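You operate a simulated robot arm through the tools that you are given. There is no shell and no other tool.

Carry out the task below with a simulated robot arm. There is one attempt and no reset: what you move stays moved.

Task
Dose 3 portions of garlic into the small blue tub.
Fine: use the yellow hopper; nothing spilt; the tub ends standing in the grey tray, the hopper's tray pushed in, its black knob at 0.

It is judged by the outcome, as a careful person would: the job done as asked, and still so three seconds after it is handed in. It fails if anything else is knocked over, pushed out of place, dropped, spilled or broken.

Robot
A 6-joint arm with a two-finger parallel gripper, fixed in place. Base frame: the origin is at the foot of the arm, x ahead of it, y to its left, z up; the work surface is at about z = 0.88. Readings come in m, degrees, newtons and seconds.
With the tool pointing down near the work surface it reaches from about 0.26 to 0.66 m from the base axis. Its first joint turns from -66.0 to 66.0 degrees. Payload 2.9 kg.
Tool frame: the origin (TCP) lies between the finger pads and is the grasp point; the fingertips stand 0.03 m ahead of it; z points along the fingers, y is the line along which they close. Largest opening 0.11 m; finger width 0.02, thickness 0.01; the body of the gripper, 0.048 by 0.112 m, starts 0.055 m behind the TCP.
Orientation is that of the tool frame in the base frame, as a unit quaternion [w, x, y, z]. With the fingers straight down and closing along the base's y, the tool's x points along the base's -x, its y along +y and its z along -z.

Tools
- The arm moves only by the tool drive_tool. Its argument "steps" is a list of rows, each an object of numbers (a shift or turn left out is 0, a gripper value left out holds the last): "x", "y", "z": the shift along the base's x, y, z in units of 25 mm (1.0 is 25 mm); "rx", "ry", "rz": the turn, a rotation vector about the base's x, y, z in units of 5 degrees (1.0 is 5 degrees); "hand": the gripper command, from -1 (shut) to 1 (fully open), values between in proportion. In form: [{"x": .., "y": .., "z": .., "rx": .., "ry": .., "rz": .., "hand": ..}, ...]. A call has 1 to 20 rows; each row shifts and turns the commanded pose from where the row before left it. A call with a number of a shift or a turn outside -1 to 1 is refused whole. Rows are played at 5 a second. More than 0.05 m and 8.6 degrees between two rows, or a gripper value outside its range, and nothing of the call is played. A pose out of reach is approached as far as the arm can. The call stops where the force on the tool passes 40 N (or 10 N more than at its start, if that is more) or the arm is blocked; 0.2 s more then pass. The fingers move at their own pace (about 0.108 m/s each) and stop on an object; they squeeze with about 41 N. The grip force told is the motor's: it shows also when the fingers shut on nothing. Time passes only in rows, and 0.2 s behind the last, so rows that do not move let the fingers close. The reply holds the time, the measured pose of the TCP, the force on the tool along the base axes, the opening and the grip force, in the units named above and with some noise, with the torque about the TCP (base axes, N m) and any sound that the robot's microphone picked up.
- Cameras (640 x 400 px; columns grow to the right, rows downward): "scene" is fixed at [0.06, 0.4213, 1.3871]; the picture's right is [-0.88, -0.48, 0.00], its down [-0.25, 0.47, -0.85] and it looks along [0.40, -0.75, -0.53] (base axes); focal length 303 px, centre (320, 200). "wrist" rides on the gripper at [0.072, 0.017, -0.103] in the tool frame; the picture's right is [-0.23, 0.97, 0.00], its down [-0.76, -0.18, -0.62] and it looks along [-0.61, -0.14, 0.78] (tool axes); focal length 222 px, centre (320, 200). There is no depth. A picture from a camera that has moved, and an enlarged one, comes with that camera's place and axes in the base frame and with its lens.
- grab_frame(camera): a new picture of that camera. The clock stands still meanwhile.
- close_up(camera, box): a new picture of the part [left, top, right, bottom] of that camera's present view, enlarged. The clock stands still meanwhile.
- hand_in(): hands the job in; it is judged then, once.

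Places have to be worked out from the pictures, the camera data and where the tool is seen. Open the gripper and draw the arm clear of the work before you hand the job in, unless the task says otherwise.

The tools are called after "Call:" as name(argument=value, ...) on one line, values as JSON. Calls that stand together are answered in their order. drive_tool: Moves the arm, as the interface text tells. Its arguments: {"type":"object","properties":{"steps":{"type":"array"}},"required":["steps"]} The other tools are called the same way: grab_frame (camera) takes a picture; close_up (camera, box) takes an enlarged picture of a part of a camera's view; hand_in () hands the job in.

At the start:

```text
clock: 0.0
position: [0.3751, -0.2388, 1.2128]
tool_rot: [0.0, 0.0, 1.0, -0.001]
force: [0.4, 1.3, 0.2]
moment: [-0.03, 0.0, 0.0]
finger_gap: 0.11
grip_force: 0.1
```

scene: 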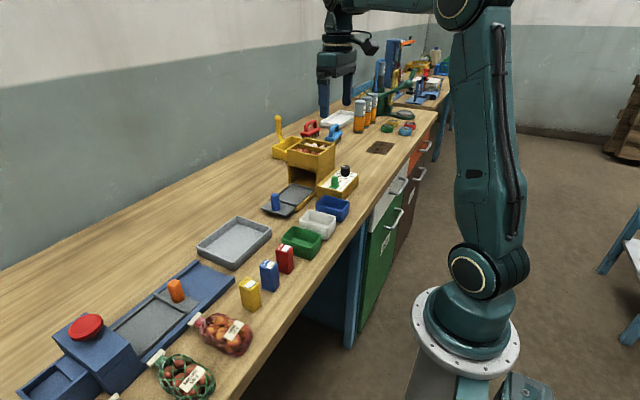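
wrist: 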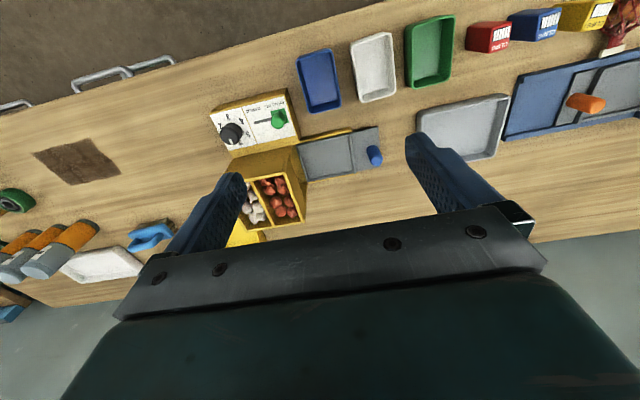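

I see the yellow hopper with two compartments, a control panel with a black knob and green slider, a tray with a blue handle, and the tubs. I'll look closer before moving.

Call:
close_up(camera="wrist", box=[190, 70, 400, 250])

Call:
close_up(camera="scene", box=[250, 110, 370, 250])

Call:
close_up(camera="wrist", box=[200, 80, 310, 160])

```text
2.22 times, centred on (295, 160) of wrist
camera zoom: at [0.3031, -0.2233, 1.3157], right [0.23, 0.97, 0.0], down [0.76, -0.18, 0.62], along [0.61, -0.14, -0.78], focal length 494 px, centre (376, 289)
```

zoom: 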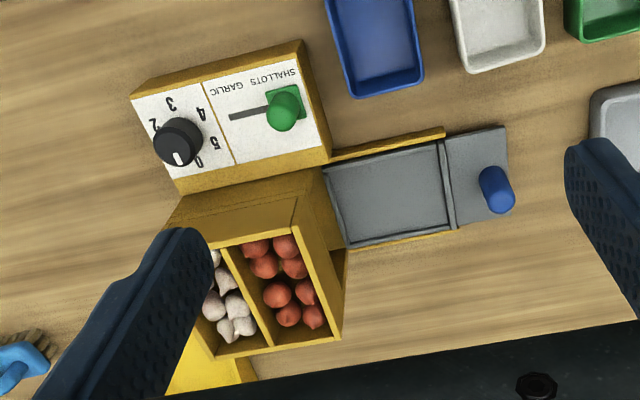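

```text
2.86 times, centred on (310, 180) of scene
camera zoom: at [0.06, 0.4213, 1.3871], right [-0.88, -0.48, 0.0], down [-0.25, 0.47, -0.85], along [0.4, -0.75, -0.53], focal length 865 px, centre (349, 257)
```

zoom: 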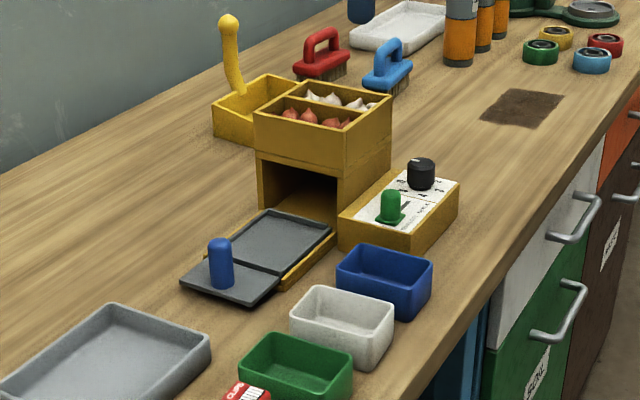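

```text
5.00 times, centred on (255, 120) of wrist
camera zoom: at [0.3031, -0.2233, 1.3157], right [0.23, 0.97, 0.0], down [0.76, -0.18, 0.62], along [0.61, -0.14, -0.78], focal length 1111 px, centre (645, 600)
```

zoom: 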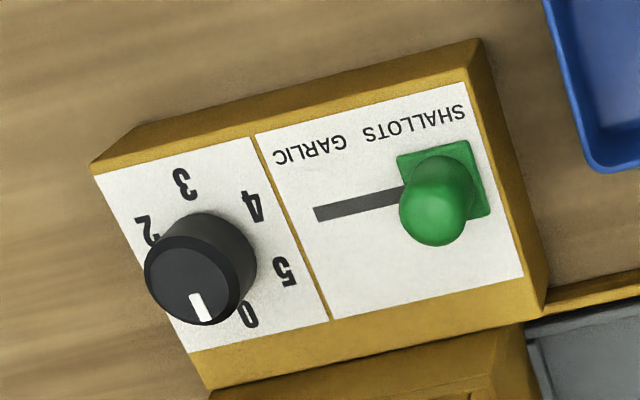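

The hopper is aligned with the base axes; the slider sits at SHALLOTS and the knob seems to be at 0. I'll look closer at the tubs, the yellow stick behind the hopper, the grey tray and the blue machine.

Call:
close_up(camera="wrist", box=[270, 10, 470, 135])

Call:
close_up(camera="scene", box=[260, 105, 350, 190])

Call:
close_up(camera="scene", box=[255, 160, 365, 270])

Call:
close_up(camera="scene", box=[0, 210, 290, 400])

Call:
close_up(camera="wrist", box=[400, 0, 640, 170])

```text
3.20 times, centred on (370, 72) of wrist
camera zoom: at [0.3031, -0.2233, 1.3157], right [0.23, 0.97, 0.0], down [0.76, -0.18, 0.62], along [0.61, -0.14, -0.78], focal length 711 px, centre (160, 608)
```

zoom: 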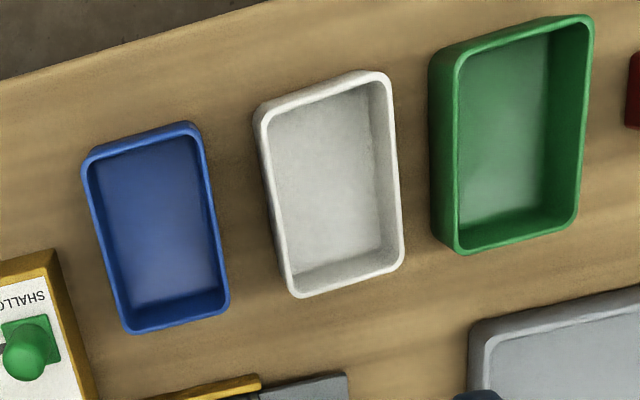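

```text
4.71 times, centred on (305, 148) of scene
camera zoom: at [0.06, 0.4213, 1.3871], right [-0.88, -0.48, 0.0], down [-0.25, 0.47, -0.85], along [0.4, -0.75, -0.53], focal length 1425 px, centre (391, 447)
```

zoom: 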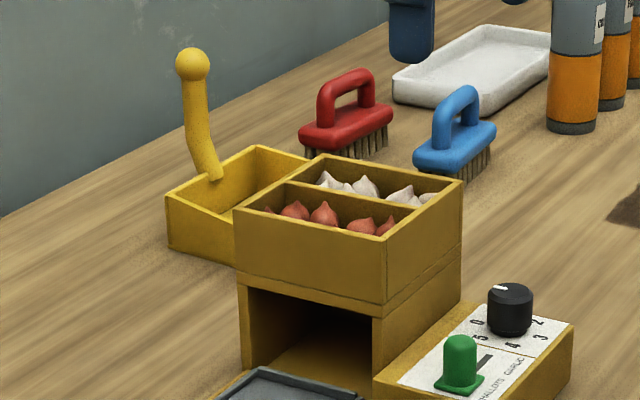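

```text
3.64 times, centred on (310, 215) of scene
camera zoom: at [0.06, 0.4213, 1.3871], right [-0.88, -0.48, 0.0], down [-0.25, 0.47, -0.85], along [0.4, -0.75, -0.53], focal length 1101 px, centre (356, 146)
```

zoom: 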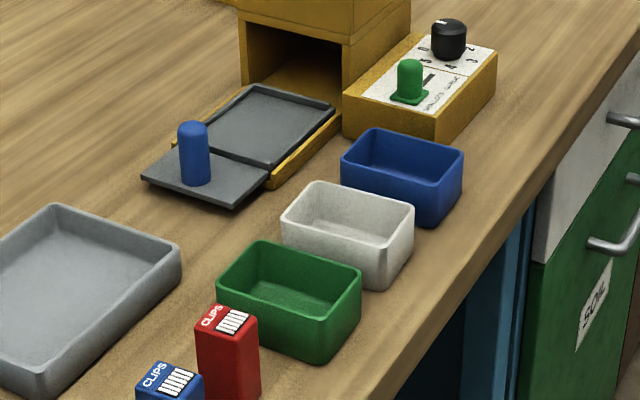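

```text
2.11 times, centred on (145, 305) of scene
camera zoom: at [0.06, 0.4213, 1.3871], right [-0.88, -0.48, 0.0], down [-0.25, 0.47, -0.85], along [0.4, -0.75, -0.53], focal length 637 px, centre (688, -21)
```

zoom: 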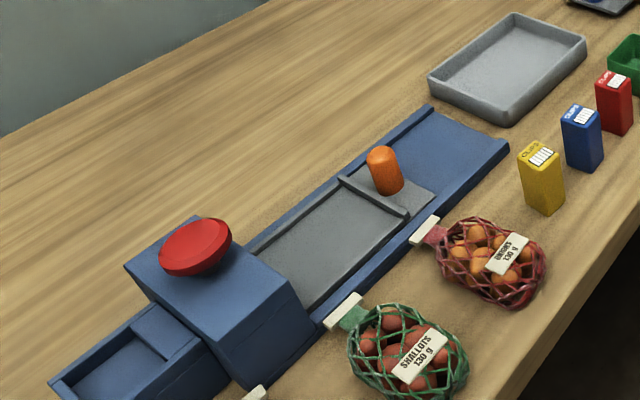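

```text
2.35 times, centred on (520, 85) of wrist
camera zoom: at [0.3031, -0.2233, 1.3157], right [0.23, 0.97, 0.0], down [0.76, -0.18, 0.62], along [0.61, -0.14, -0.78], focal length 523 px, centre (-151, 471)
```

zoom: 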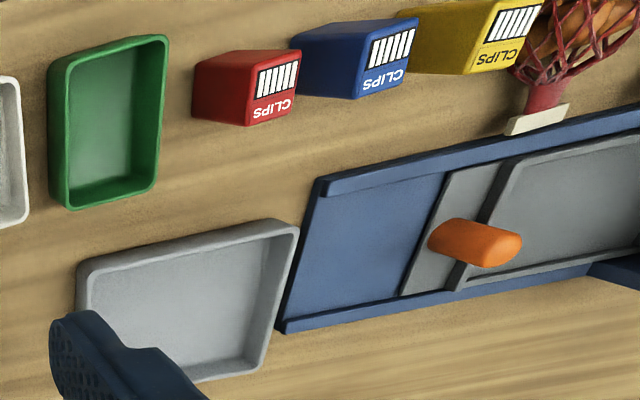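

There is a yellow box with an upright lever on the hopper's far side, most likely the dispensing lever (the blue machine has a red button instead). I'll move higher and tilt the wrist forward to see it better.

Call:
drive_tool(steps=[{"x": -0.5, "y": -0.7, "z": 0.5, "ry": -1}, {"x": -0.5, "y": -0.7, "z": 0.5, "ry": -1}, {"x": -0.5, "y": -0.7, "z": 0.5, "ry": -1}, {"x": -0.5, "y": -0.7, "z": 0.5, "ry": -1}, {"y": -0.7, "ry": -1}, {"y": -0.7, "ry": -1}, {}])

Call:
grab_frame(camera="wrist")

Call:
grab_frame(camera="scene")

```text
clock: 1.6
position: [0.3294, -0.3421, 1.2627]
tool_rot: [0.259, 0.0, 0.966, -0.001]
force: [1.1, -0.3, 0.7]
moment: [-0.01, -0.02, 0.01]
finger_gap: 0.1099
grip_force: 0.0
out of reach, approached as far as the arm can: row 6
```

```text
taken
camera wrist: at [0.2158, -0.3245, 1.3152], right [0.2, 0.97, 0.11], down [0.35, -0.18, 0.92], along [0.92, -0.14, -0.37], focal length 222 px, centre (320, 200)
```

wrist: 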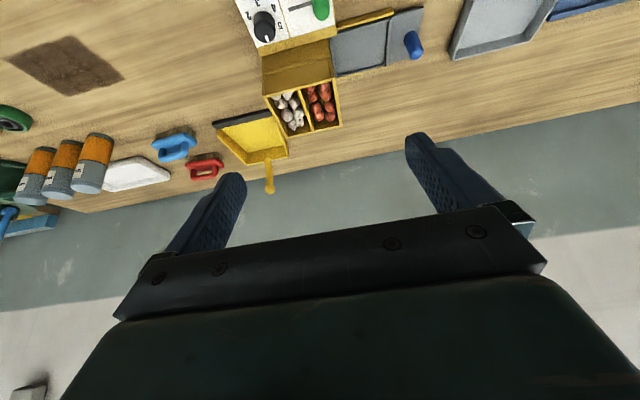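

```text
taken
```

scene: 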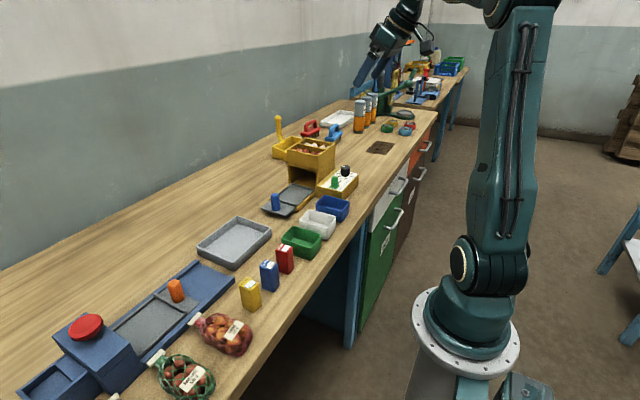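

Call:
close_up(camera="wrist", box=[190, 0, 450, 200])

Call:
close_up(camera="wrist", box=[200, 60, 360, 200])

Call:
close_up(camera="wrist", box=[225, 0, 345, 60])

```text
2.00 times, centred on (320, 100) of wrist
camera zoom: at [0.2158, -0.3245, 1.3152], right [0.2, 0.97, 0.11], down [0.35, -0.18, 0.92], along [0.92, -0.14, -0.37], focal length 444 px, centre (320, 400)
```

zoom: 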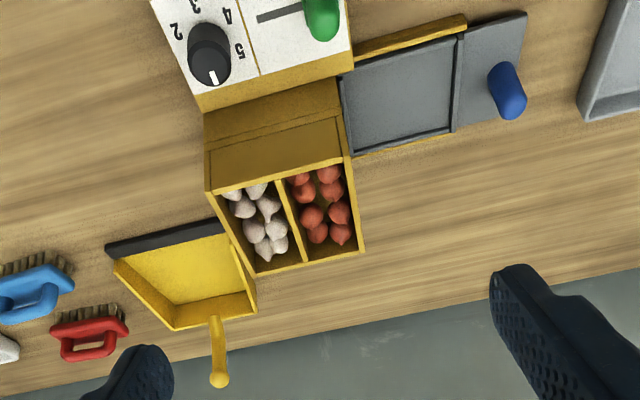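

```text
2.86 times, centred on (280, 130) of wrist
camera zoom: at [0.2158, -0.3245, 1.3152], right [0.2, 0.97, 0.11], down [0.35, -0.18, 0.92], along [0.92, -0.14, -0.37], focal length 635 px, centre (434, 400)
```

zoom: 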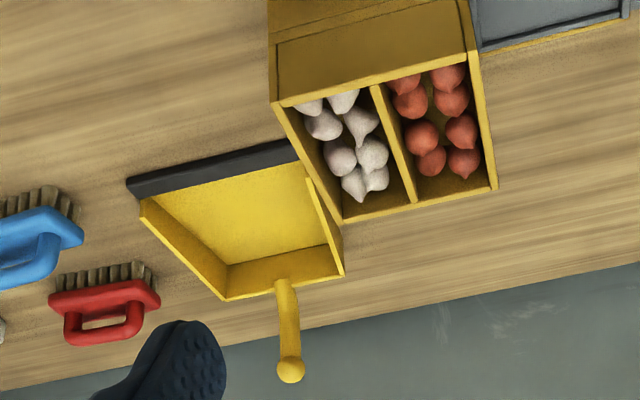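

```text
5.33 times, centred on (285, 30) of wrist
camera zoom: at [0.2158, -0.3245, 1.3152], right [0.2, 0.97, 0.11], down [0.35, -0.18, 0.92], along [0.92, -0.14, -0.37], focal length 1185 px, centre (507, 1107)
```

zoom: 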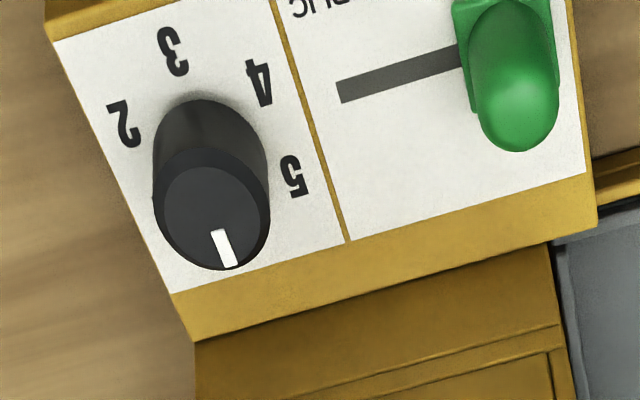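

The yellow item with the handle is just a dustpan, so the hopper is run by knob, slider and tray only. The dial has 60° spacing, with 0 facing +x and 3 facing −x. My plan is tub on the tray, tray in, slider to GARLIC, then knob to 3. First I level the tool and hover over the blue tub, about (0.38, −0.24).

Call:
drive_tool(steps=[{"x": 0.2, "y": 0.4, "ry": 1, "hand": 0.382}, {"x": 0.2, "y": 0.4, "ry": 1}, {"x": 0.2, "y": 0.4, "z": -0.5, "ry": 1}, {"x": 0.2, "y": 0.4, "z": -1, "ry": 1}, {"x": 0.2, "y": 0.4, "z": -1, "ry": 1}, {"x": 0.2, "y": 0.4, "z": -1, "ry": 1}, {"x": 0.2, "y": 0.4, "z": -1}, {"x": 0.2, "y": 0.4, "z": -1}, {"x": 0.2, "y": 0.4, "z": -1}, {"x": 0.2, "y": 0.4, "z": -1}, {"z": -1}, {}])

Call:
grab_frame(camera="wrist")

Call:
grab_frame(camera="scene")

```text
clock: 4.2
position: [0.3797, -0.2409, 1.0506]
tool_rot: [0.0, 0.0, 1.0, 0.0]
force: [0.3, 0.7, 0.2]
moment: [0.0, 0.0, 0.01]
finger_gap: 0.076
grip_force: 0.0
```

```text
taken
camera wrist: at [0.3073, -0.2247, 1.1525], right [0.23, 0.97, 0.0], down [0.76, -0.18, 0.62], along [0.61, -0.14, -0.78], focal length 222 px, centre (320, 200)
```

wrist: 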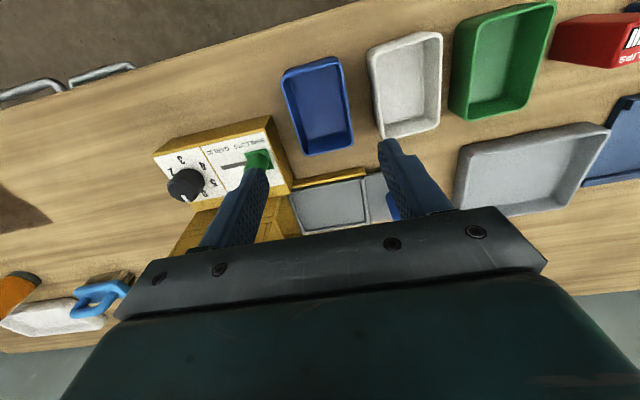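

```text
taken
```

scene: 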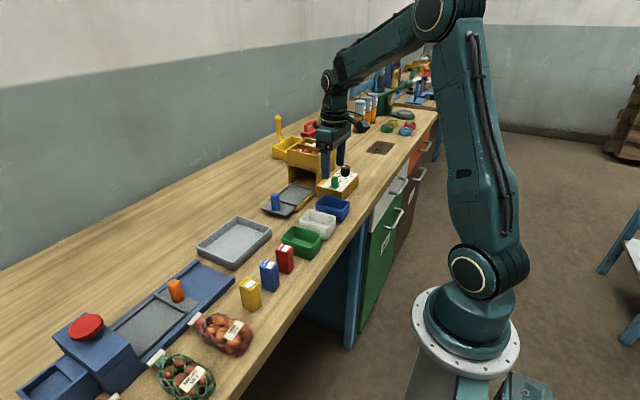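

Level over the tub now; I take a close-up to compute its rim accurately.

Call:
close_up(camera="wrist", box=[240, 40, 400, 180])

Call:
close_up(camera="wrist", box=[140, 100, 440, 260])

```text
2.86 times, centred on (320, 110) of wrist
camera zoom: at [0.3073, -0.2247, 1.1525], right [0.23, 0.97, 0.0], down [0.76, -0.18, 0.62], along [0.61, -0.14, -0.78], focal length 635 px, centre (320, 457)
```

zoom: 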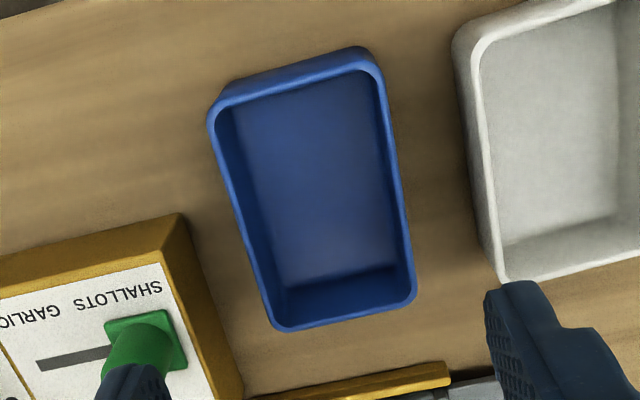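

```text
2.13 times, centred on (290, 180) of wrist
camera zoom: at [0.3073, -0.2247, 1.1525], right [0.23, 0.97, 0.0], down [0.76, -0.18, 0.62], along [0.61, -0.14, -0.78], focal length 474 px, centre (384, 243)
```

zoom: 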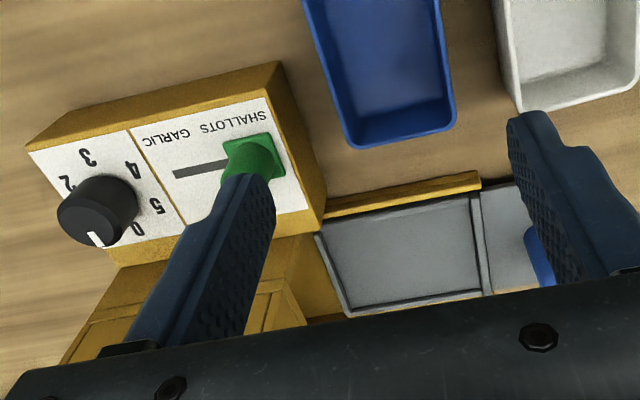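

The tub rim spans about x 0.337–0.419, y −0.267 to −0.212, so its centre is near (0.378, −0.240). I descend to TCP z≈0.93, a finger on each side in y.

Call:
drive_tool(steps=[{"z": -1}, {"z": -1}, {"z": -1}, {"z": -0.9}, {"z": -0.5}, {"z": -0.4}, {}])

Call:
grab_frame(camera="scene")

Call:
grab_frame(camera="wrist")

```text
clock: 5.8
position: [0.3787, -0.2419, 0.9298]
tool_rot: [0.0, 0.0, 1.0, 0.0]
force: [-0.6, -0.5, -0.8]
moment: [0.0, -0.02, 0.02]
finger_gap: 0.0761
grip_force: 0.0
```

```text
taken
```

scene: 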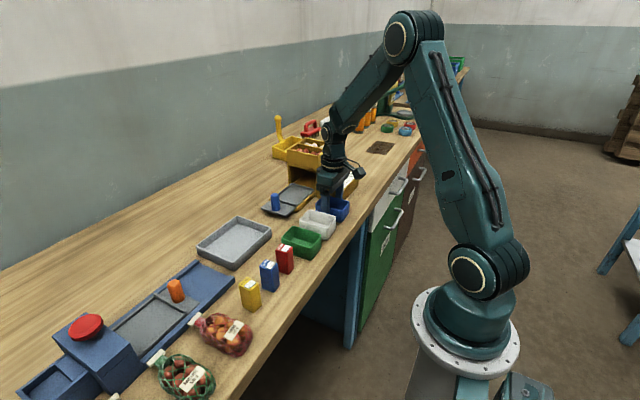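

```text
taken
camera wrist: at [0.3067, -0.2248, 1.0326], right [0.23, 0.97, 0.0], down [0.76, -0.18, 0.62], along [0.61, -0.14, -0.78], focal length 222 px, centre (320, 200)
```

wrist: 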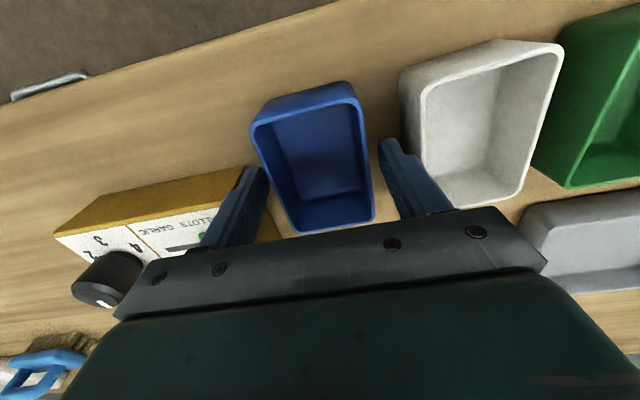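

The fingers straddle the tub without contact. I close on it, then lift.

Call:
drive_tool(steps=[{"hand": -1}, {}, {}, {}])

```text
clock: 6.8
position: [0.3794, -0.2406, 0.9309]
tool_rot: [-0.001, 0.0, 1.0, -0.001]
force: [0.0, 0.4, 0.5]
moment: [0.02, -0.01, 0.01]
finger_gap: 0.0586
grip_force: 40.9
```

Gripped at 0.0586 m. I lift it 12 cm and check.

Call:
drive_tool(steps=[{"z": 0.5}, {"z": 1}, {"z": 1}, {"z": 1}, {"z": 1}, {"z": 0.5}, {}])

Call:
grab_frame(camera="wrist")

Call:
close_up(camera="scene", box=[250, 100, 390, 240])

```text
clock: 8.4
position: [0.3784, -0.2412, 1.0553]
tool_rot: [0.001, 0.001, 1.0, 0.0]
force: [-0.6, -0.2, -0.5]
moment: [0.03, -0.01, -0.03]
finger_gap: 0.0581
grip_force: 40.7
```

```text
taken
camera wrist: at [0.3063, -0.2242, 1.158], right [0.23, 0.97, 0.0], down [0.76, -0.18, 0.62], along [0.61, -0.14, -0.78], focal length 222 px, centre (320, 200)
```

wrist: 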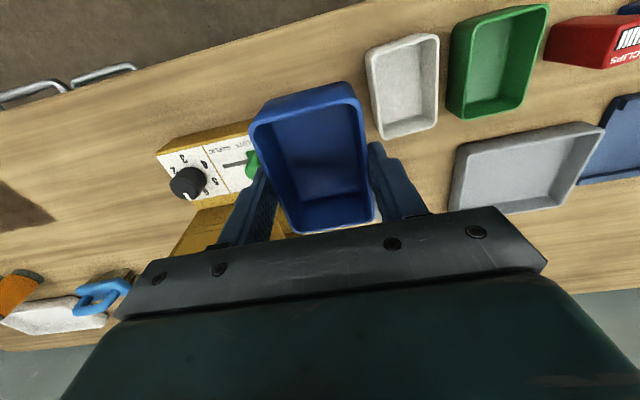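

```text
2.86 times, centred on (320, 170) of scene
camera zoom: at [0.06, 0.4213, 1.3871], right [-0.88, -0.48, 0.0], down [-0.25, 0.47, -0.85], along [0.4, -0.75, -0.53], focal length 865 px, centre (320, 286)
```

zoom: 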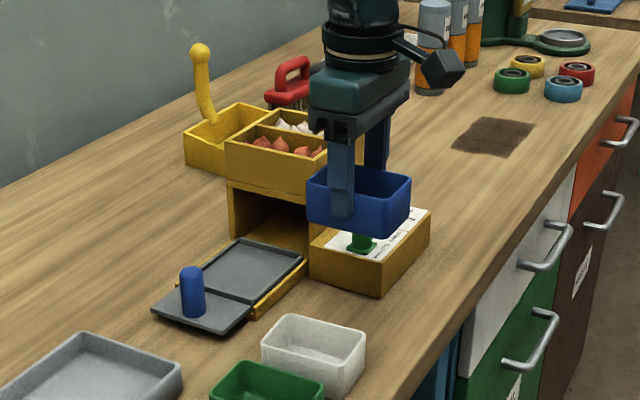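

The tub is held level. The hopper's upper box spans roughly x 0.458–0.570, y −0.425 to −0.315, top z 1.03, and its tray bed is centred near (0.520, −0.262). I turn the tool −90° so the tub's long side lies along y, rising slightly first.

Call:
drive_tool(steps=[{"z": 0.8, "rz": -1}, {"z": 0.8, "rz": -1}, {"rz": -1}, {"rz": -1}, {"rz": -1}, {"rz": -1}, {"rz": -1}, {"rz": -1}, {"rz": -1}, {"rz": -1}, {"rz": -1}, {"rz": -1}, {"rz": -1}, {"rz": -1}, {"rz": -1}, {"rz": -1}, {"rz": -1}, {"rz": -1}, {}])

```text
clock: 12.4
position: [0.3785, -0.2425, 1.0934]
tool_rot: [0.0, 0.708, 0.706, 0.001]
force: [-0.2, 0.0, -0.3]
moment: [0.01, 0.02, -0.01]
finger_gap: 0.0585
grip_force: 41.0
```

Rotation succeeded. I now move over the tray bed at about (0.520, −0.257), still high, and look.

Call:
drive_tool(steps=[{"x": 0.95, "y": -0.1}, {"x": 0.95, "y": -0.1}, {"x": 0.95, "y": -0.1}, {"x": 0.95, "y": -0.1}, {"x": 0.95, "y": -0.1}, {"x": 0.9, "y": -0.08}, {}])

Call:
grab_frame(camera="wrist")

Call:
close_up(camera="scene", box=[230, 100, 370, 240])

```text
clock: 14.0
position: [0.5213, -0.2544, 1.094]
tool_rot: [-0.001, 0.707, 0.708, 0.0]
force: [0.0, -1.1, 0.9]
moment: [0.01, 0.03, -0.01]
finger_gap: 0.0583
grip_force: 40.9
```

```text
taken
camera wrist: at [0.5387, -0.1825, 1.197], right [0.97, -0.23, 0.0], down [-0.18, -0.76, 0.62], along [-0.14, -0.61, -0.78], focal length 222 px, centre (320, 200)
```

wrist: 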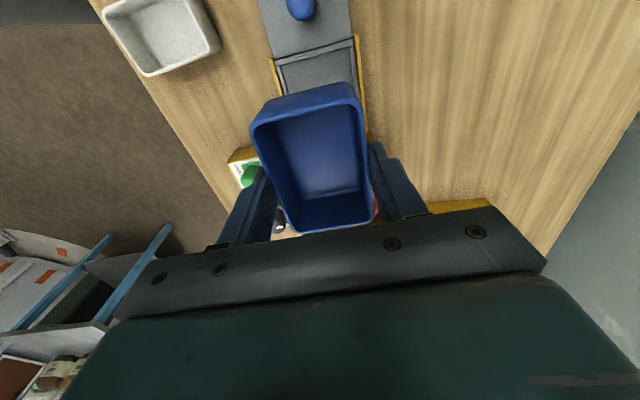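

```text
2.86 times, centred on (300, 170) of scene
camera zoom: at [0.06, 0.4213, 1.3871], right [-0.88, -0.48, 0.0], down [-0.25, 0.47, -0.85], along [0.4, -0.75, -0.53], focal length 865 px, centre (377, 286)
```

zoom: 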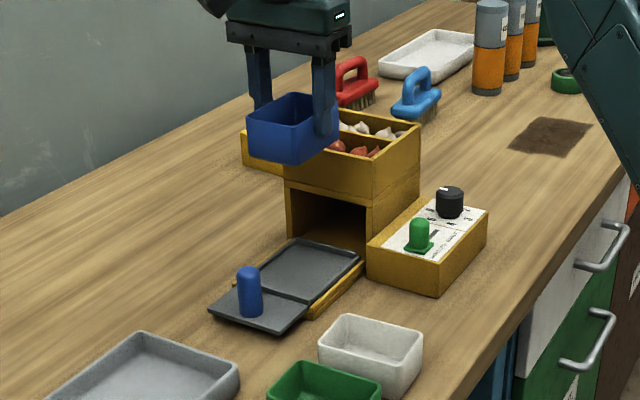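

I check the tray's x-extent in this view before lowering.

Call:
close_up(camera="wrist", box=[230, 0, 400, 120])

```text
3.33 times, centred on (315, 60) of wrist
camera zoom: at [0.5387, -0.1825, 1.197], right [0.97, -0.23, 0.0], down [-0.18, -0.76, 0.62], along [-0.14, -0.61, -0.78], focal length 740 px, centre (337, 667)
```

zoom: 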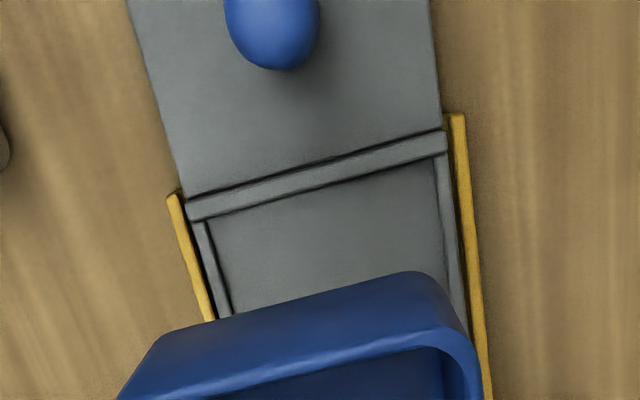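

The bed spans x≈0.4805–0.571 (centre 0.526), front edge y≈−0.21. I adjust to (0.525, −0.260) and lower to just above the bed.

Call:
drive_tool(steps=[{"x": 0.16, "y": -0.2, "z": -0.5}, {"z": -1}, {"z": -1}, {"z": -1}, {"z": -1}, {"z": -0.7}, {"z": -0.4}, {}])

Call:
close_up(camera="scene", box=[230, 100, 370, 240])

Call:
grab_frame(camera="wrist")

```text
clock: 15.8
position: [0.5256, -0.2628, 0.9535]
tool_rot: [0.0, 0.708, 0.706, 0.0]
force: [0.2, -0.2, 0.0]
moment: [0.04, 0.03, 0.01]
finger_gap: 0.0585
grip_force: 41.2
```

```text
2.86 times, centred on (300, 170) of scene
camera zoom: at [0.06, 0.4213, 1.3871], right [-0.88, -0.48, 0.0], down [-0.25, 0.47, -0.85], along [0.4, -0.75, -0.53], focal length 865 px, centre (377, 286)
```

zoom: 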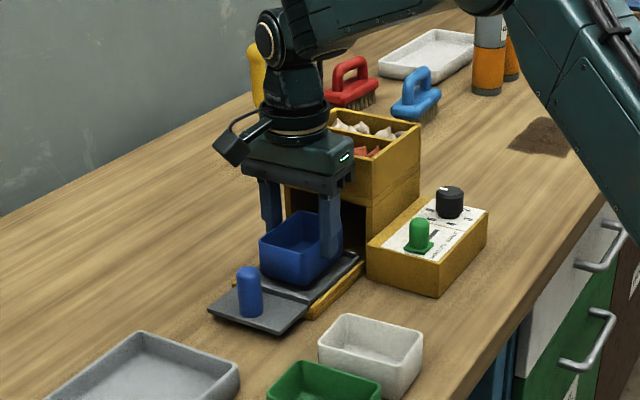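

```text
taken
camera wrist: at [0.5416, -0.19, 1.0564], right [0.97, -0.23, 0.0], down [-0.18, -0.76, 0.62], along [-0.14, -0.61, -0.78], focal length 222 px, centre (320, 200)
```

wrist: 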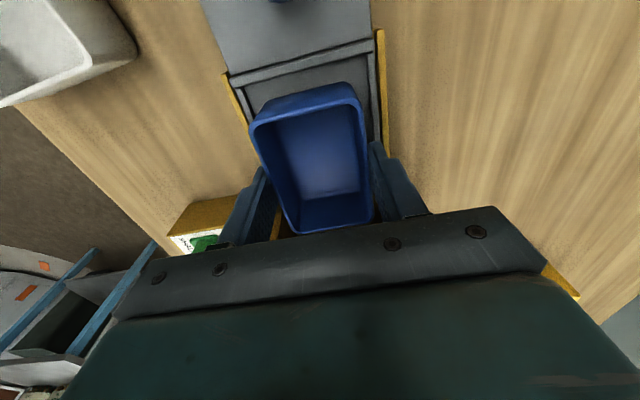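

Well aligned within the bed. I lower in small steps and watch the force for contact.

Call:
drive_tool(steps=[{"y": 0.1, "z": -0.12}, {"z": -0.12}, {"z": -0.12}, {}])

Call:
close_up(camera="scene", box=[250, 160, 340, 230])

```text
clock: 16.8
position: [0.525, -0.2594, 0.9458]
tool_rot: [0.0, 0.707, 0.707, 0.001]
force: [-1.7, 0.9, 8.0]
moment: [0.14, 0.11, 0.03]
finger_gap: 0.0585
grip_force: 41.0
```

```text
5.71 times, centred on (295, 195) of scene
camera zoom: at [0.0598, 0.4214, 1.3871], right [-0.88, -0.48, 0.0], down [-0.25, 0.47, -0.85], along [0.4, -0.75, -0.53], focal length 1730 px, centre (463, 229)
```

zoom: 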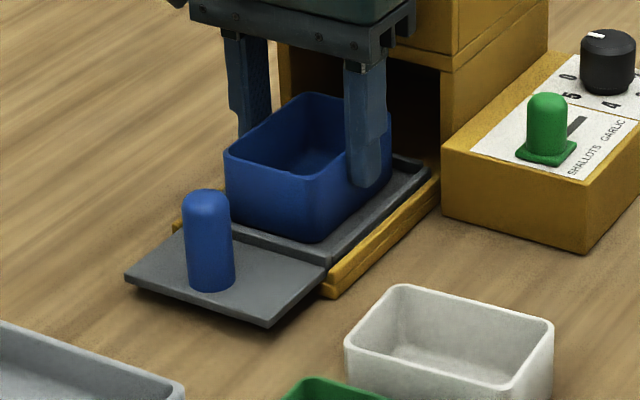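

Contact (8 N upward), and the tub is seated in the bed. I open moderately and rise.

Call:
drive_tool(steps=[{"hand": 0.4}, {}, {}, {"z": 0.3}, {"z": 0.7}, {"z": 1}, {"z": 1}, {"z": 1}, {"z": 1}, {}])

Call:
grab_frame(camera="wrist")

Call:
close_up(camera="scene", box=[250, 130, 370, 230])

```text
clock: 19.0
position: [0.5262, -0.2599, 1.0731]
tool_rot: [-0.001, 0.707, 0.707, 0.0]
force: [0.5, 0.3, -0.5]
moment: [0.01, -0.03, -0.02]
finger_gap: 0.0769
grip_force: 0.0
```

```text
taken
camera wrist: at [0.5432, -0.1881, 1.1745], right [0.97, -0.23, 0.0], down [-0.18, -0.76, 0.62], along [-0.14, -0.61, -0.78], focal length 222 px, centre (320, 200)
```

wrist: 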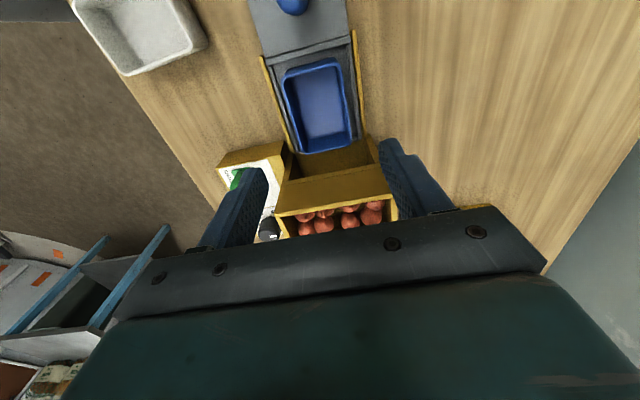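

```text
4.00 times, centred on (310, 180) of scene
camera zoom: at [0.06, 0.4213, 1.3871], right [-0.88, -0.48, 0.0], down [-0.25, 0.47, -0.85], along [0.4, -0.75, -0.53], focal length 1211 px, centre (360, 280)
```

zoom: 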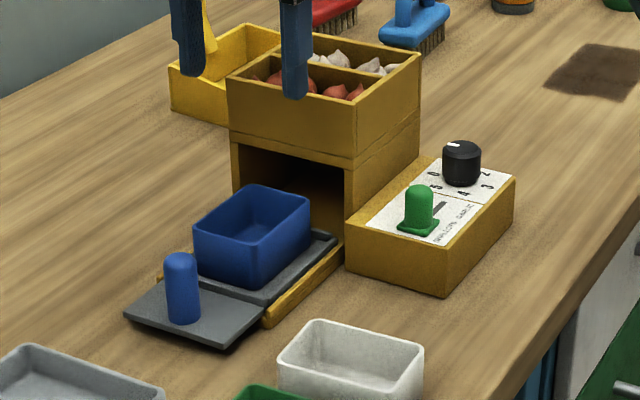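

Tub stands in the bed. Next I go over the blue handle (0.5256, −0.169) and lower around it, closing along x.

Call:
drive_tool(steps=[{"y": 0.9}, {"y": 0.9}, {"y": 0.9}, {"y": 0.94}, {"z": -1}, {"z": -1}, {"z": -1}, {}])

Call:
grab_frame(camera="wrist")

Call:
close_up(camera="scene", box=[230, 130, 350, 230])

```text
clock: 20.8
position: [0.5253, -0.1664, 0.9955]
tool_rot: [0.0, 0.707, 0.707, 0.0]
force: [-0.7, -0.1, -1.2]
moment: [-0.03, 0.01, 0.0]
finger_gap: 0.0769
grip_force: 0.0
```

```text
taken
camera wrist: at [0.5419, -0.0938, 1.0978], right [0.97, -0.23, 0.0], down [-0.18, -0.76, 0.62], along [-0.14, -0.61, -0.78], focal length 222 px, centre (320, 200)
```

wrist: 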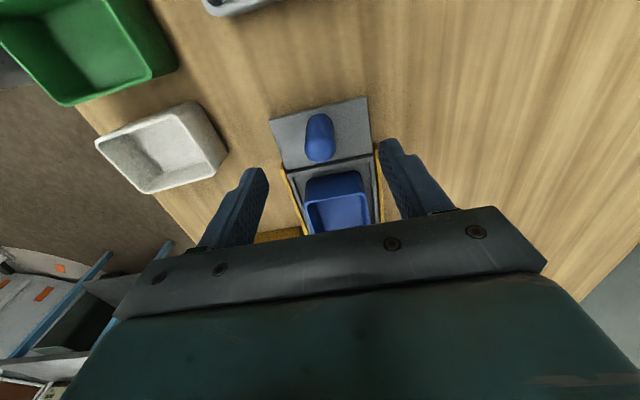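

```text
4.00 times, centred on (290, 180) of scene
camera zoom: at [0.06, 0.4213, 1.3871], right [-0.88, -0.48, 0.0], down [-0.25, 0.47, -0.85], along [0.4, -0.75, -0.53], focal length 1211 px, centre (440, 280)
```

zoom: 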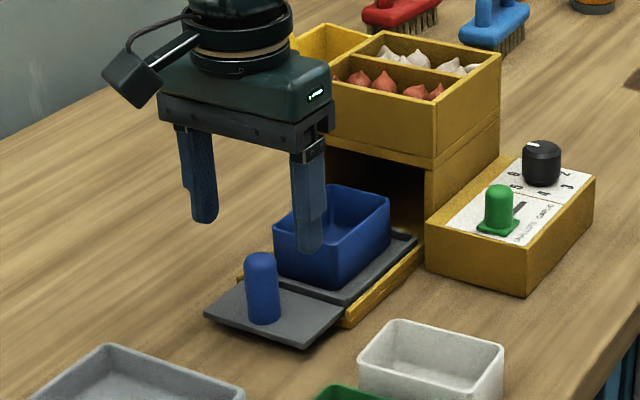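

Handle centre is at about (0.524, −0.171). I shift 5 mm and descend to z≈0.930.

Call:
drive_tool(steps=[{"y": -0.2, "z": -0.8}, {"z": -0.8}, {"z": -0.6}, {"z": -0.4}, {}])

Call:
close_up(camera="scene", box=[230, 130, 350, 230])

Call:
grab_frame(camera="wrist")

```text
clock: 22.0
position: [0.5268, -0.1715, 0.9297]
tool_rot: [-0.001, 0.707, 0.707, 0.0]
force: [-0.6, 0.0, 0.6]
moment: [-0.03, 0.08, -0.03]
finger_gap: 0.0769
grip_force: 0.1
```

```text
4.00 times, centred on (290, 180) of scene
camera zoom: at [0.06, 0.4213, 1.3871], right [-0.88, -0.48, 0.0], down [-0.25, 0.47, -0.85], along [0.4, -0.75, -0.53], focal length 1211 px, centre (440, 280)
```

zoom: 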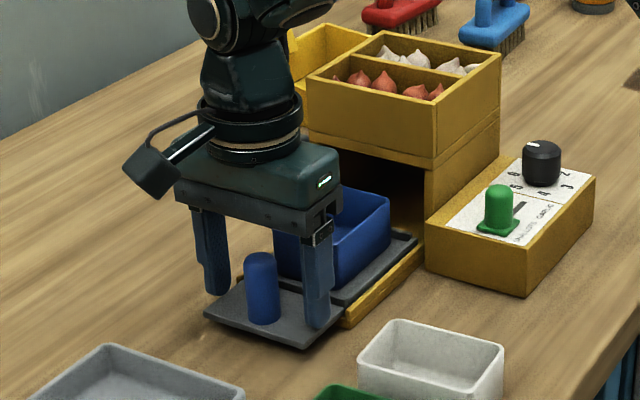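

```text
taken
camera wrist: at [0.5428, -0.0997, 1.0333], right [0.97, -0.23, 0.0], down [-0.18, -0.76, 0.62], along [-0.14, -0.61, -0.78], focal length 222 px, centre (320, 200)
```

wrist: 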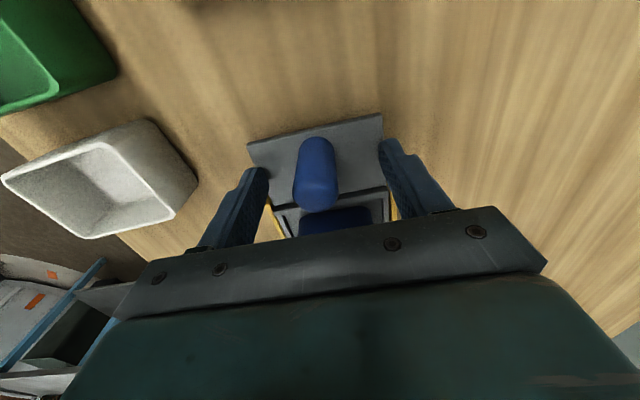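

Handle is between the fingers, slightly to −x. I nudge 2 mm and close.

Call:
drive_tool(steps=[{"x": -0.08}, {"hand": -1}, {}, {}, {}])

```text
clock: 23.2
position: [0.5253, -0.1717, 0.9305]
tool_rot: [0.001, 0.707, 0.707, 0.001]
force: [13.8, 0.1, -3.2]
moment: [-0.41, 0.43, -0.08]
finger_gap: 0.023
grip_force: 45.1
```

Gripped (23 mm), with a 14 N side load, so I relax it by shifting +x 1.5 mm.

Call:
drive_tool(steps=[{"x": 0.06}, {}])

```text
clock: 23.8
position: [0.5246, -0.1724, 0.931]
tool_rot: [-0.001, 0.707, 0.707, -0.001]
force: [-3.7, -0.6, 2.7]
moment: [-0.75, -0.63, 0.11]
finger_gap: 0.0233
grip_force: 45.3
```

Load is low now. I push the tray in slowly, 5 mm per row, for the first 2 cm.

Call:
drive_tool(steps=[{"y": -0.2}, {"y": -0.2}, {"y": -0.2}, {"y": -0.2}, {}])

Call:
close_up(camera="scene", box=[230, 120, 370, 230])

```text
clock: 25.0
position: [0.5253, -0.1939, 0.9313]
tool_rot: [-0.001, 0.707, 0.707, 0.001]
force: [6.2, -0.8, -0.7]
moment: [0.88, 0.17, -0.14]
finger_gap: 0.0234
grip_force: 44.6
```

```text
3.64 times, centred on (300, 175) of scene
camera zoom: at [0.0602, 0.4213, 1.3871], right [-0.88, -0.48, 0.0], down [-0.25, 0.47, -0.85], along [0.4, -0.75, -0.53], focal length 1101 px, centre (393, 291)
```

zoom: 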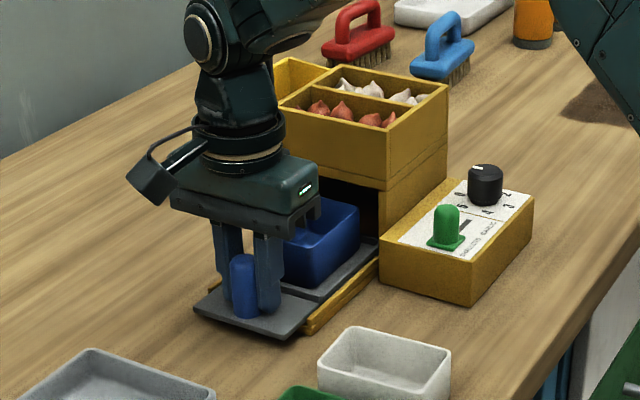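

The tray is moving with the tub and resistance is low. I continue another 4.5 cm, to handle y≈−0.24.

Call:
drive_tool(steps=[{"y": -0.2}, {"y": -0.2}, {"y": -0.2}, {"y": -0.2}, {"y": -0.2}, {"y": -0.2}, {"y": -0.2}, {"y": -0.2}, {"y": -0.2}, {}])

Call:
close_up(camera="scene", box=[230, 100, 370, 220])

Call:
grab_frame(camera="wrist")

```text
clock: 27.2
position: [0.5258, -0.2388, 0.9309]
tool_rot: [-0.001, 0.707, 0.707, -0.001]
force: [9.8, 0.8, -20.2]
moment: [-0.28, -0.31, 0.18]
finger_gap: 0.0232
grip_force: 45.4
```

```text
3.33 times, centred on (300, 160) of scene
camera zoom: at [0.0606, 0.4211, 1.3872], right [-0.88, -0.48, 0.0], down [-0.25, 0.47, -0.85], along [0.4, -0.75, -0.53], focal length 1009 px, centre (387, 333)
```

zoom: 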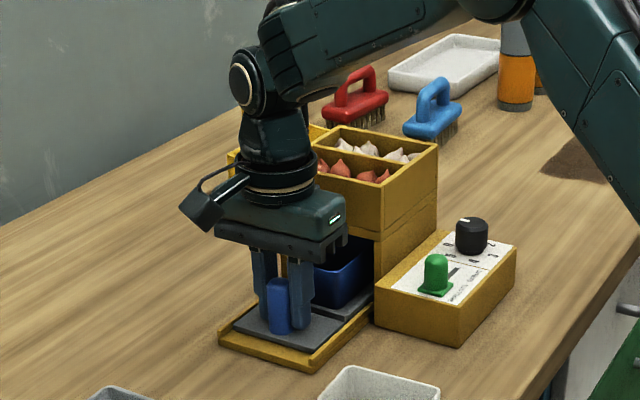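

```text
taken
camera wrist: at [0.5419, -0.166, 1.0332], right [0.97, -0.23, 0.0], down [-0.18, -0.76, 0.62], along [-0.14, -0.61, -0.78], focal length 222 px, centre (320, 200)
```

wrist: 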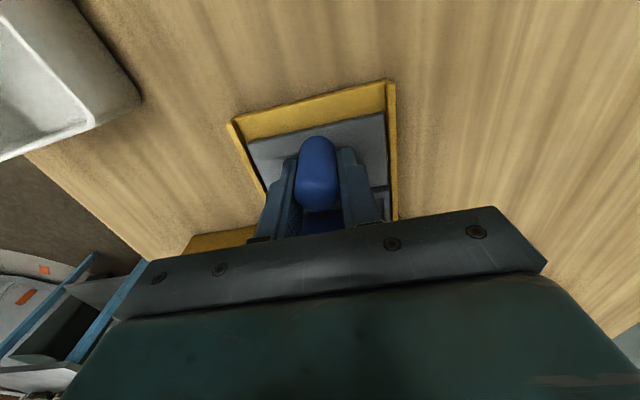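

Still smooth along y, though there's a −20 N z load, which I relieve by lowering 1 mm. Then I go on 2 cm more, carefully.

Call:
drive_tool(steps=[{"z": -0.04}, {"y": -0.2}, {"y": -0.2}, {"y": -0.2}, {"y": -0.2}, {}])

Call:
close_up(camera="scene", box=[230, 100, 370, 220])

```text
clock: 28.6
position: [0.5253, -0.2582, 0.931]
tool_rot: [0.0, 0.707, 0.707, 0.0]
force: [-3.2, 0.5, 3.3]
moment: [1.2, 0.17, -0.08]
finger_gap: 0.0231
grip_force: 45.3
```

```text
3.33 times, centred on (300, 160) of scene
camera zoom: at [0.0598, 0.4213, 1.3871], right [-0.88, -0.48, 0.0], down [-0.25, 0.47, -0.85], along [0.4, -0.75, -0.53], focal length 1009 px, centre (387, 333)
```

zoom: 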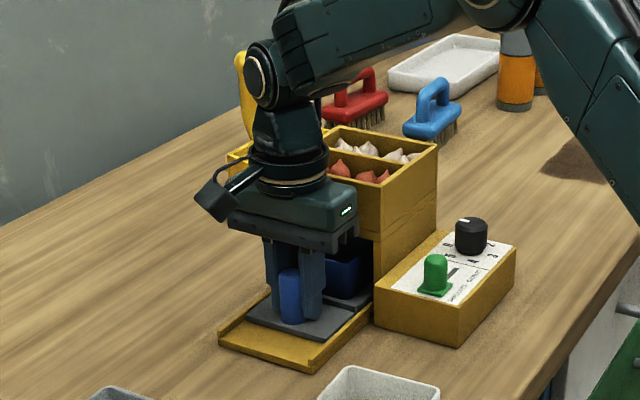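

Around 2 cm should remain. I continue in 4 mm rows and watch for a stop.

Call:
drive_tool(steps=[{"y": -0.16}, {"y": -0.16}, {"y": -0.16}, {}])

Call:
close_up(camera="scene", box=[250, 110, 350, 200])

Call:
grab_frame(camera="wrist")

```text
clock: 29.6
position: [0.5258, -0.2705, 0.9301]
tool_rot: [0.001, 0.707, 0.707, 0.001]
force: [-0.9, 0.1, 7.0]
moment: [1.03, 0.47, -0.07]
finger_gap: 0.0229
grip_force: 45.5
```

```text
4.44 times, centred on (300, 155) of scene
camera zoom: at [0.0599, 0.4213, 1.3871], right [-0.88, -0.48, 0.0], down [-0.25, 0.47, -0.85], along [0.4, -0.75, -0.53], focal length 1346 px, centre (409, 400)
```

zoom: 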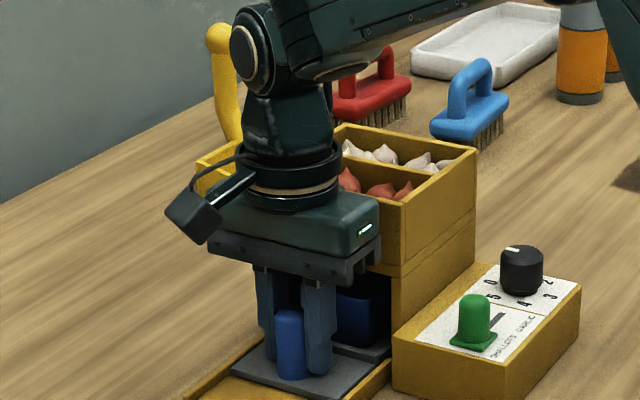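

```text
taken
camera wrist: at [0.5417, -0.1985, 1.0332], right [0.97, -0.23, 0.0], down [-0.18, -0.76, 0.62], along [-0.14, -0.61, -0.78], focal length 222 px, centre (320, 200)
```

wrist: 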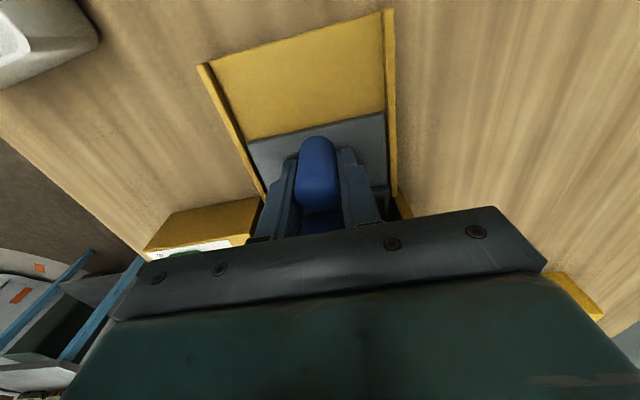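

Not yet at the stop, but the wrist is nearing the hopper's face. I release, back off in +y behind the handle, close the fingers, and finish by pushing from behind.

Call:
drive_tool(steps=[{"hand": 0}, {}, {"y": 0.5}, {"y": 0.5}, {"y": 0.5}, {"hand": -1}, {}, {}, {"y": -0.2}, {}])

Call:
grab_frame(camera="wrist")

```text
clock: 31.8
position: [0.5257, -0.2384, 0.9291]
tool_rot: [0.0, 0.707, 0.707, 0.0]
force: [-0.1, 1.4, 0.5]
moment: [-0.02, 0.03, 0.0]
finger_gap: 0.0001
grip_force: 38.0
```

```text
taken
camera wrist: at [0.5423, -0.1656, 1.0318], right [0.97, -0.23, 0.0], down [-0.18, -0.76, 0.62], along [-0.14, -0.61, -0.78], focal length 222 px, centre (320, 200)
```

wrist: 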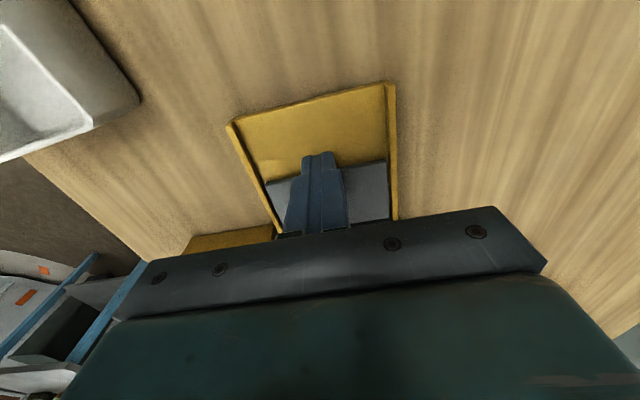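

Fingers are closed behind the handle. I push in 3 mm rows until resistance appears.

Call:
drive_tool(steps=[{"y": -0.16}, {"y": -0.16}, {"y": -0.12}, {"y": -0.12}, {"y": -0.12}, {"y": -0.12}, {}])

Call:
close_up(camera="scene", box=[250, 110, 350, 200])

```text
clock: 33.4
position: [0.5247, -0.2551, 0.9302]
tool_rot: [-0.003, 0.705, 0.709, 0.0]
force: [-2.0, 24.0, -1.7]
moment: [-0.21, -0.02, 0.01]
finger_gap: 0.0
grip_force: 37.8
```

```text
4.44 times, centred on (300, 155) of scene
camera zoom: at [0.0599, 0.4219, 1.3869], right [-0.88, -0.48, 0.0], down [-0.25, 0.47, -0.85], along [0.4, -0.75, -0.53], focal length 1346 px, centre (409, 400)
```

zoom: 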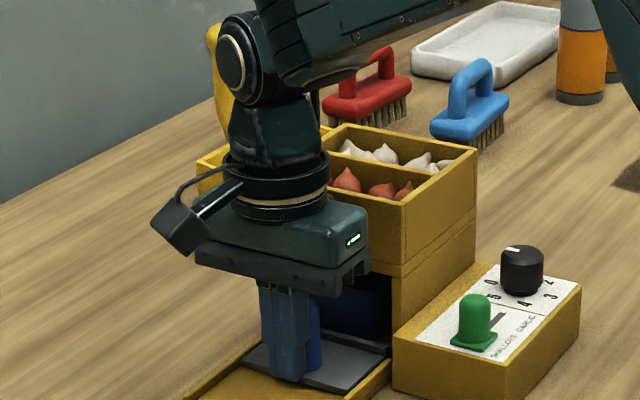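

Resistance rose to 24 N at handle y≈−0.2765, which matches the expected full stroke. I back off, rise and look.

Call:
drive_tool(steps=[{"y": 0.4}, {"y": 0.6}, {"y": 0.5, "z": 0.6}, {"z": 1}, {"z": 1}, {"z": 1}, {}])

Call:
grab_frame(camera="wrist")

Call:
close_up(camera="scene", box=[250, 110, 370, 220])

```text
clock: 35.0
position: [0.5268, -0.222, 1.0184]
tool_rot: [0.0, 0.707, 0.707, 0.0]
force: [-0.8, -0.1, -0.2]
moment: [-0.03, -0.03, 0.0]
finger_gap: 0.0
grip_force: 37.5
```

```text
taken
camera wrist: at [0.5432, -0.1493, 1.1208], right [0.97, -0.23, 0.0], down [-0.18, -0.76, 0.62], along [-0.14, -0.61, -0.78], focal length 222 px, centre (320, 200)
```

wrist: 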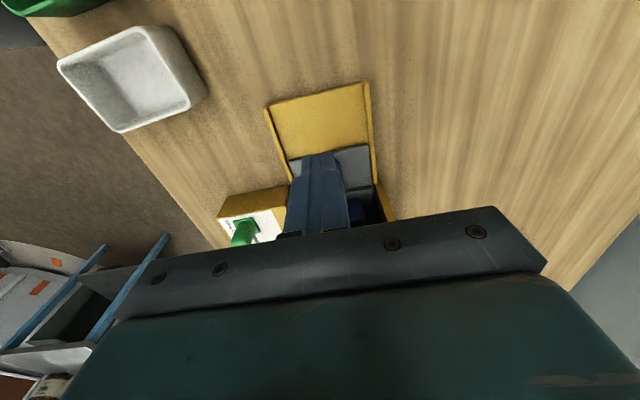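

```text
3.64 times, centred on (310, 165) of scene
camera zoom: at [0.06, 0.4213, 1.3871], right [-0.88, -0.48, 0.0], down [-0.25, 0.47, -0.85], along [0.4, -0.75, -0.53], focal length 1101 px, centre (356, 327)
```

zoom: 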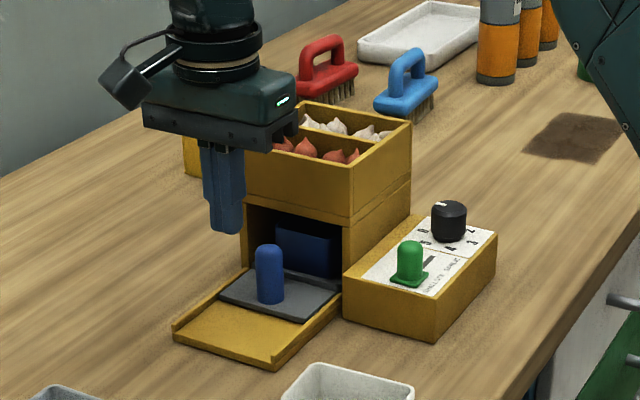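

The tray is in, with the tub inside the opening and the handle plate flush with the hopper front. Next is the slider: I rise, turn back to the default orientation and hover near it with the fingers shut.

Call:
drive_tool(steps=[{"z": 1, "rz": 1}, {"z": 1, "rz": 1}, {"z": 1, "x": -0.3, "rz": 1}, {"x": -0.3, "rz": 1}, {"x": -0.3, "rz": 1}, {"x": -0.3, "rz": 1}, {"x": -0.3, "rz": 1}, {"x": -0.3, "rz": 1}, {"x": -0.3, "rz": 1}, {"x": -0.3, "rz": 1}, {"x": -0.3, "rz": 1}, {"x": -0.3, "rz": 1}, {"x": -0.3, "rz": 1}, {"x": -0.3, "rz": 1}, {"x": -0.3, "rz": 1}, {"x": -0.3, "y": -0.5, "rz": 1}, {"x": -0.3, "y": -0.5, "rz": 1}, {"x": -0.3, "y": -0.5, "rz": 1}, {"y": -0.5}, {}])

Call:
grab_frame(camera="wrist")

Call:
close_up(camera="scene", box=[250, 110, 370, 220])

```text
clock: 39.2
position: [0.4045, -0.2712, 1.0937]
tool_rot: [0.0, 0.0, 1.0, 0.0]
force: [-0.3, 0.4, 0.0]
moment: [0.04, 0.03, -0.03]
finger_gap: 0.0001
grip_force: 38.2
```

```text
taken
camera wrist: at [0.3319, -0.2541, 1.1961], right [0.23, 0.97, 0.0], down [0.76, -0.18, 0.62], along [0.61, -0.14, -0.78], focal length 222 px, centre (320, 200)
```

wrist: 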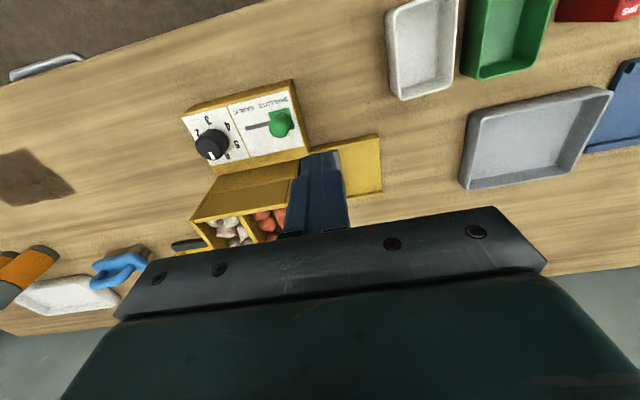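

```text
3.64 times, centred on (310, 165) of scene
camera zoom: at [0.06, 0.4213, 1.3871], right [-0.88, -0.48, 0.0], down [-0.25, 0.47, -0.85], along [0.4, -0.75, -0.53], focal length 1101 px, centre (356, 327)
```

zoom: 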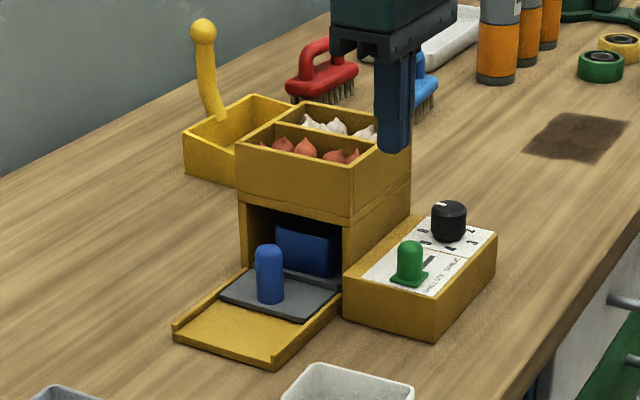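

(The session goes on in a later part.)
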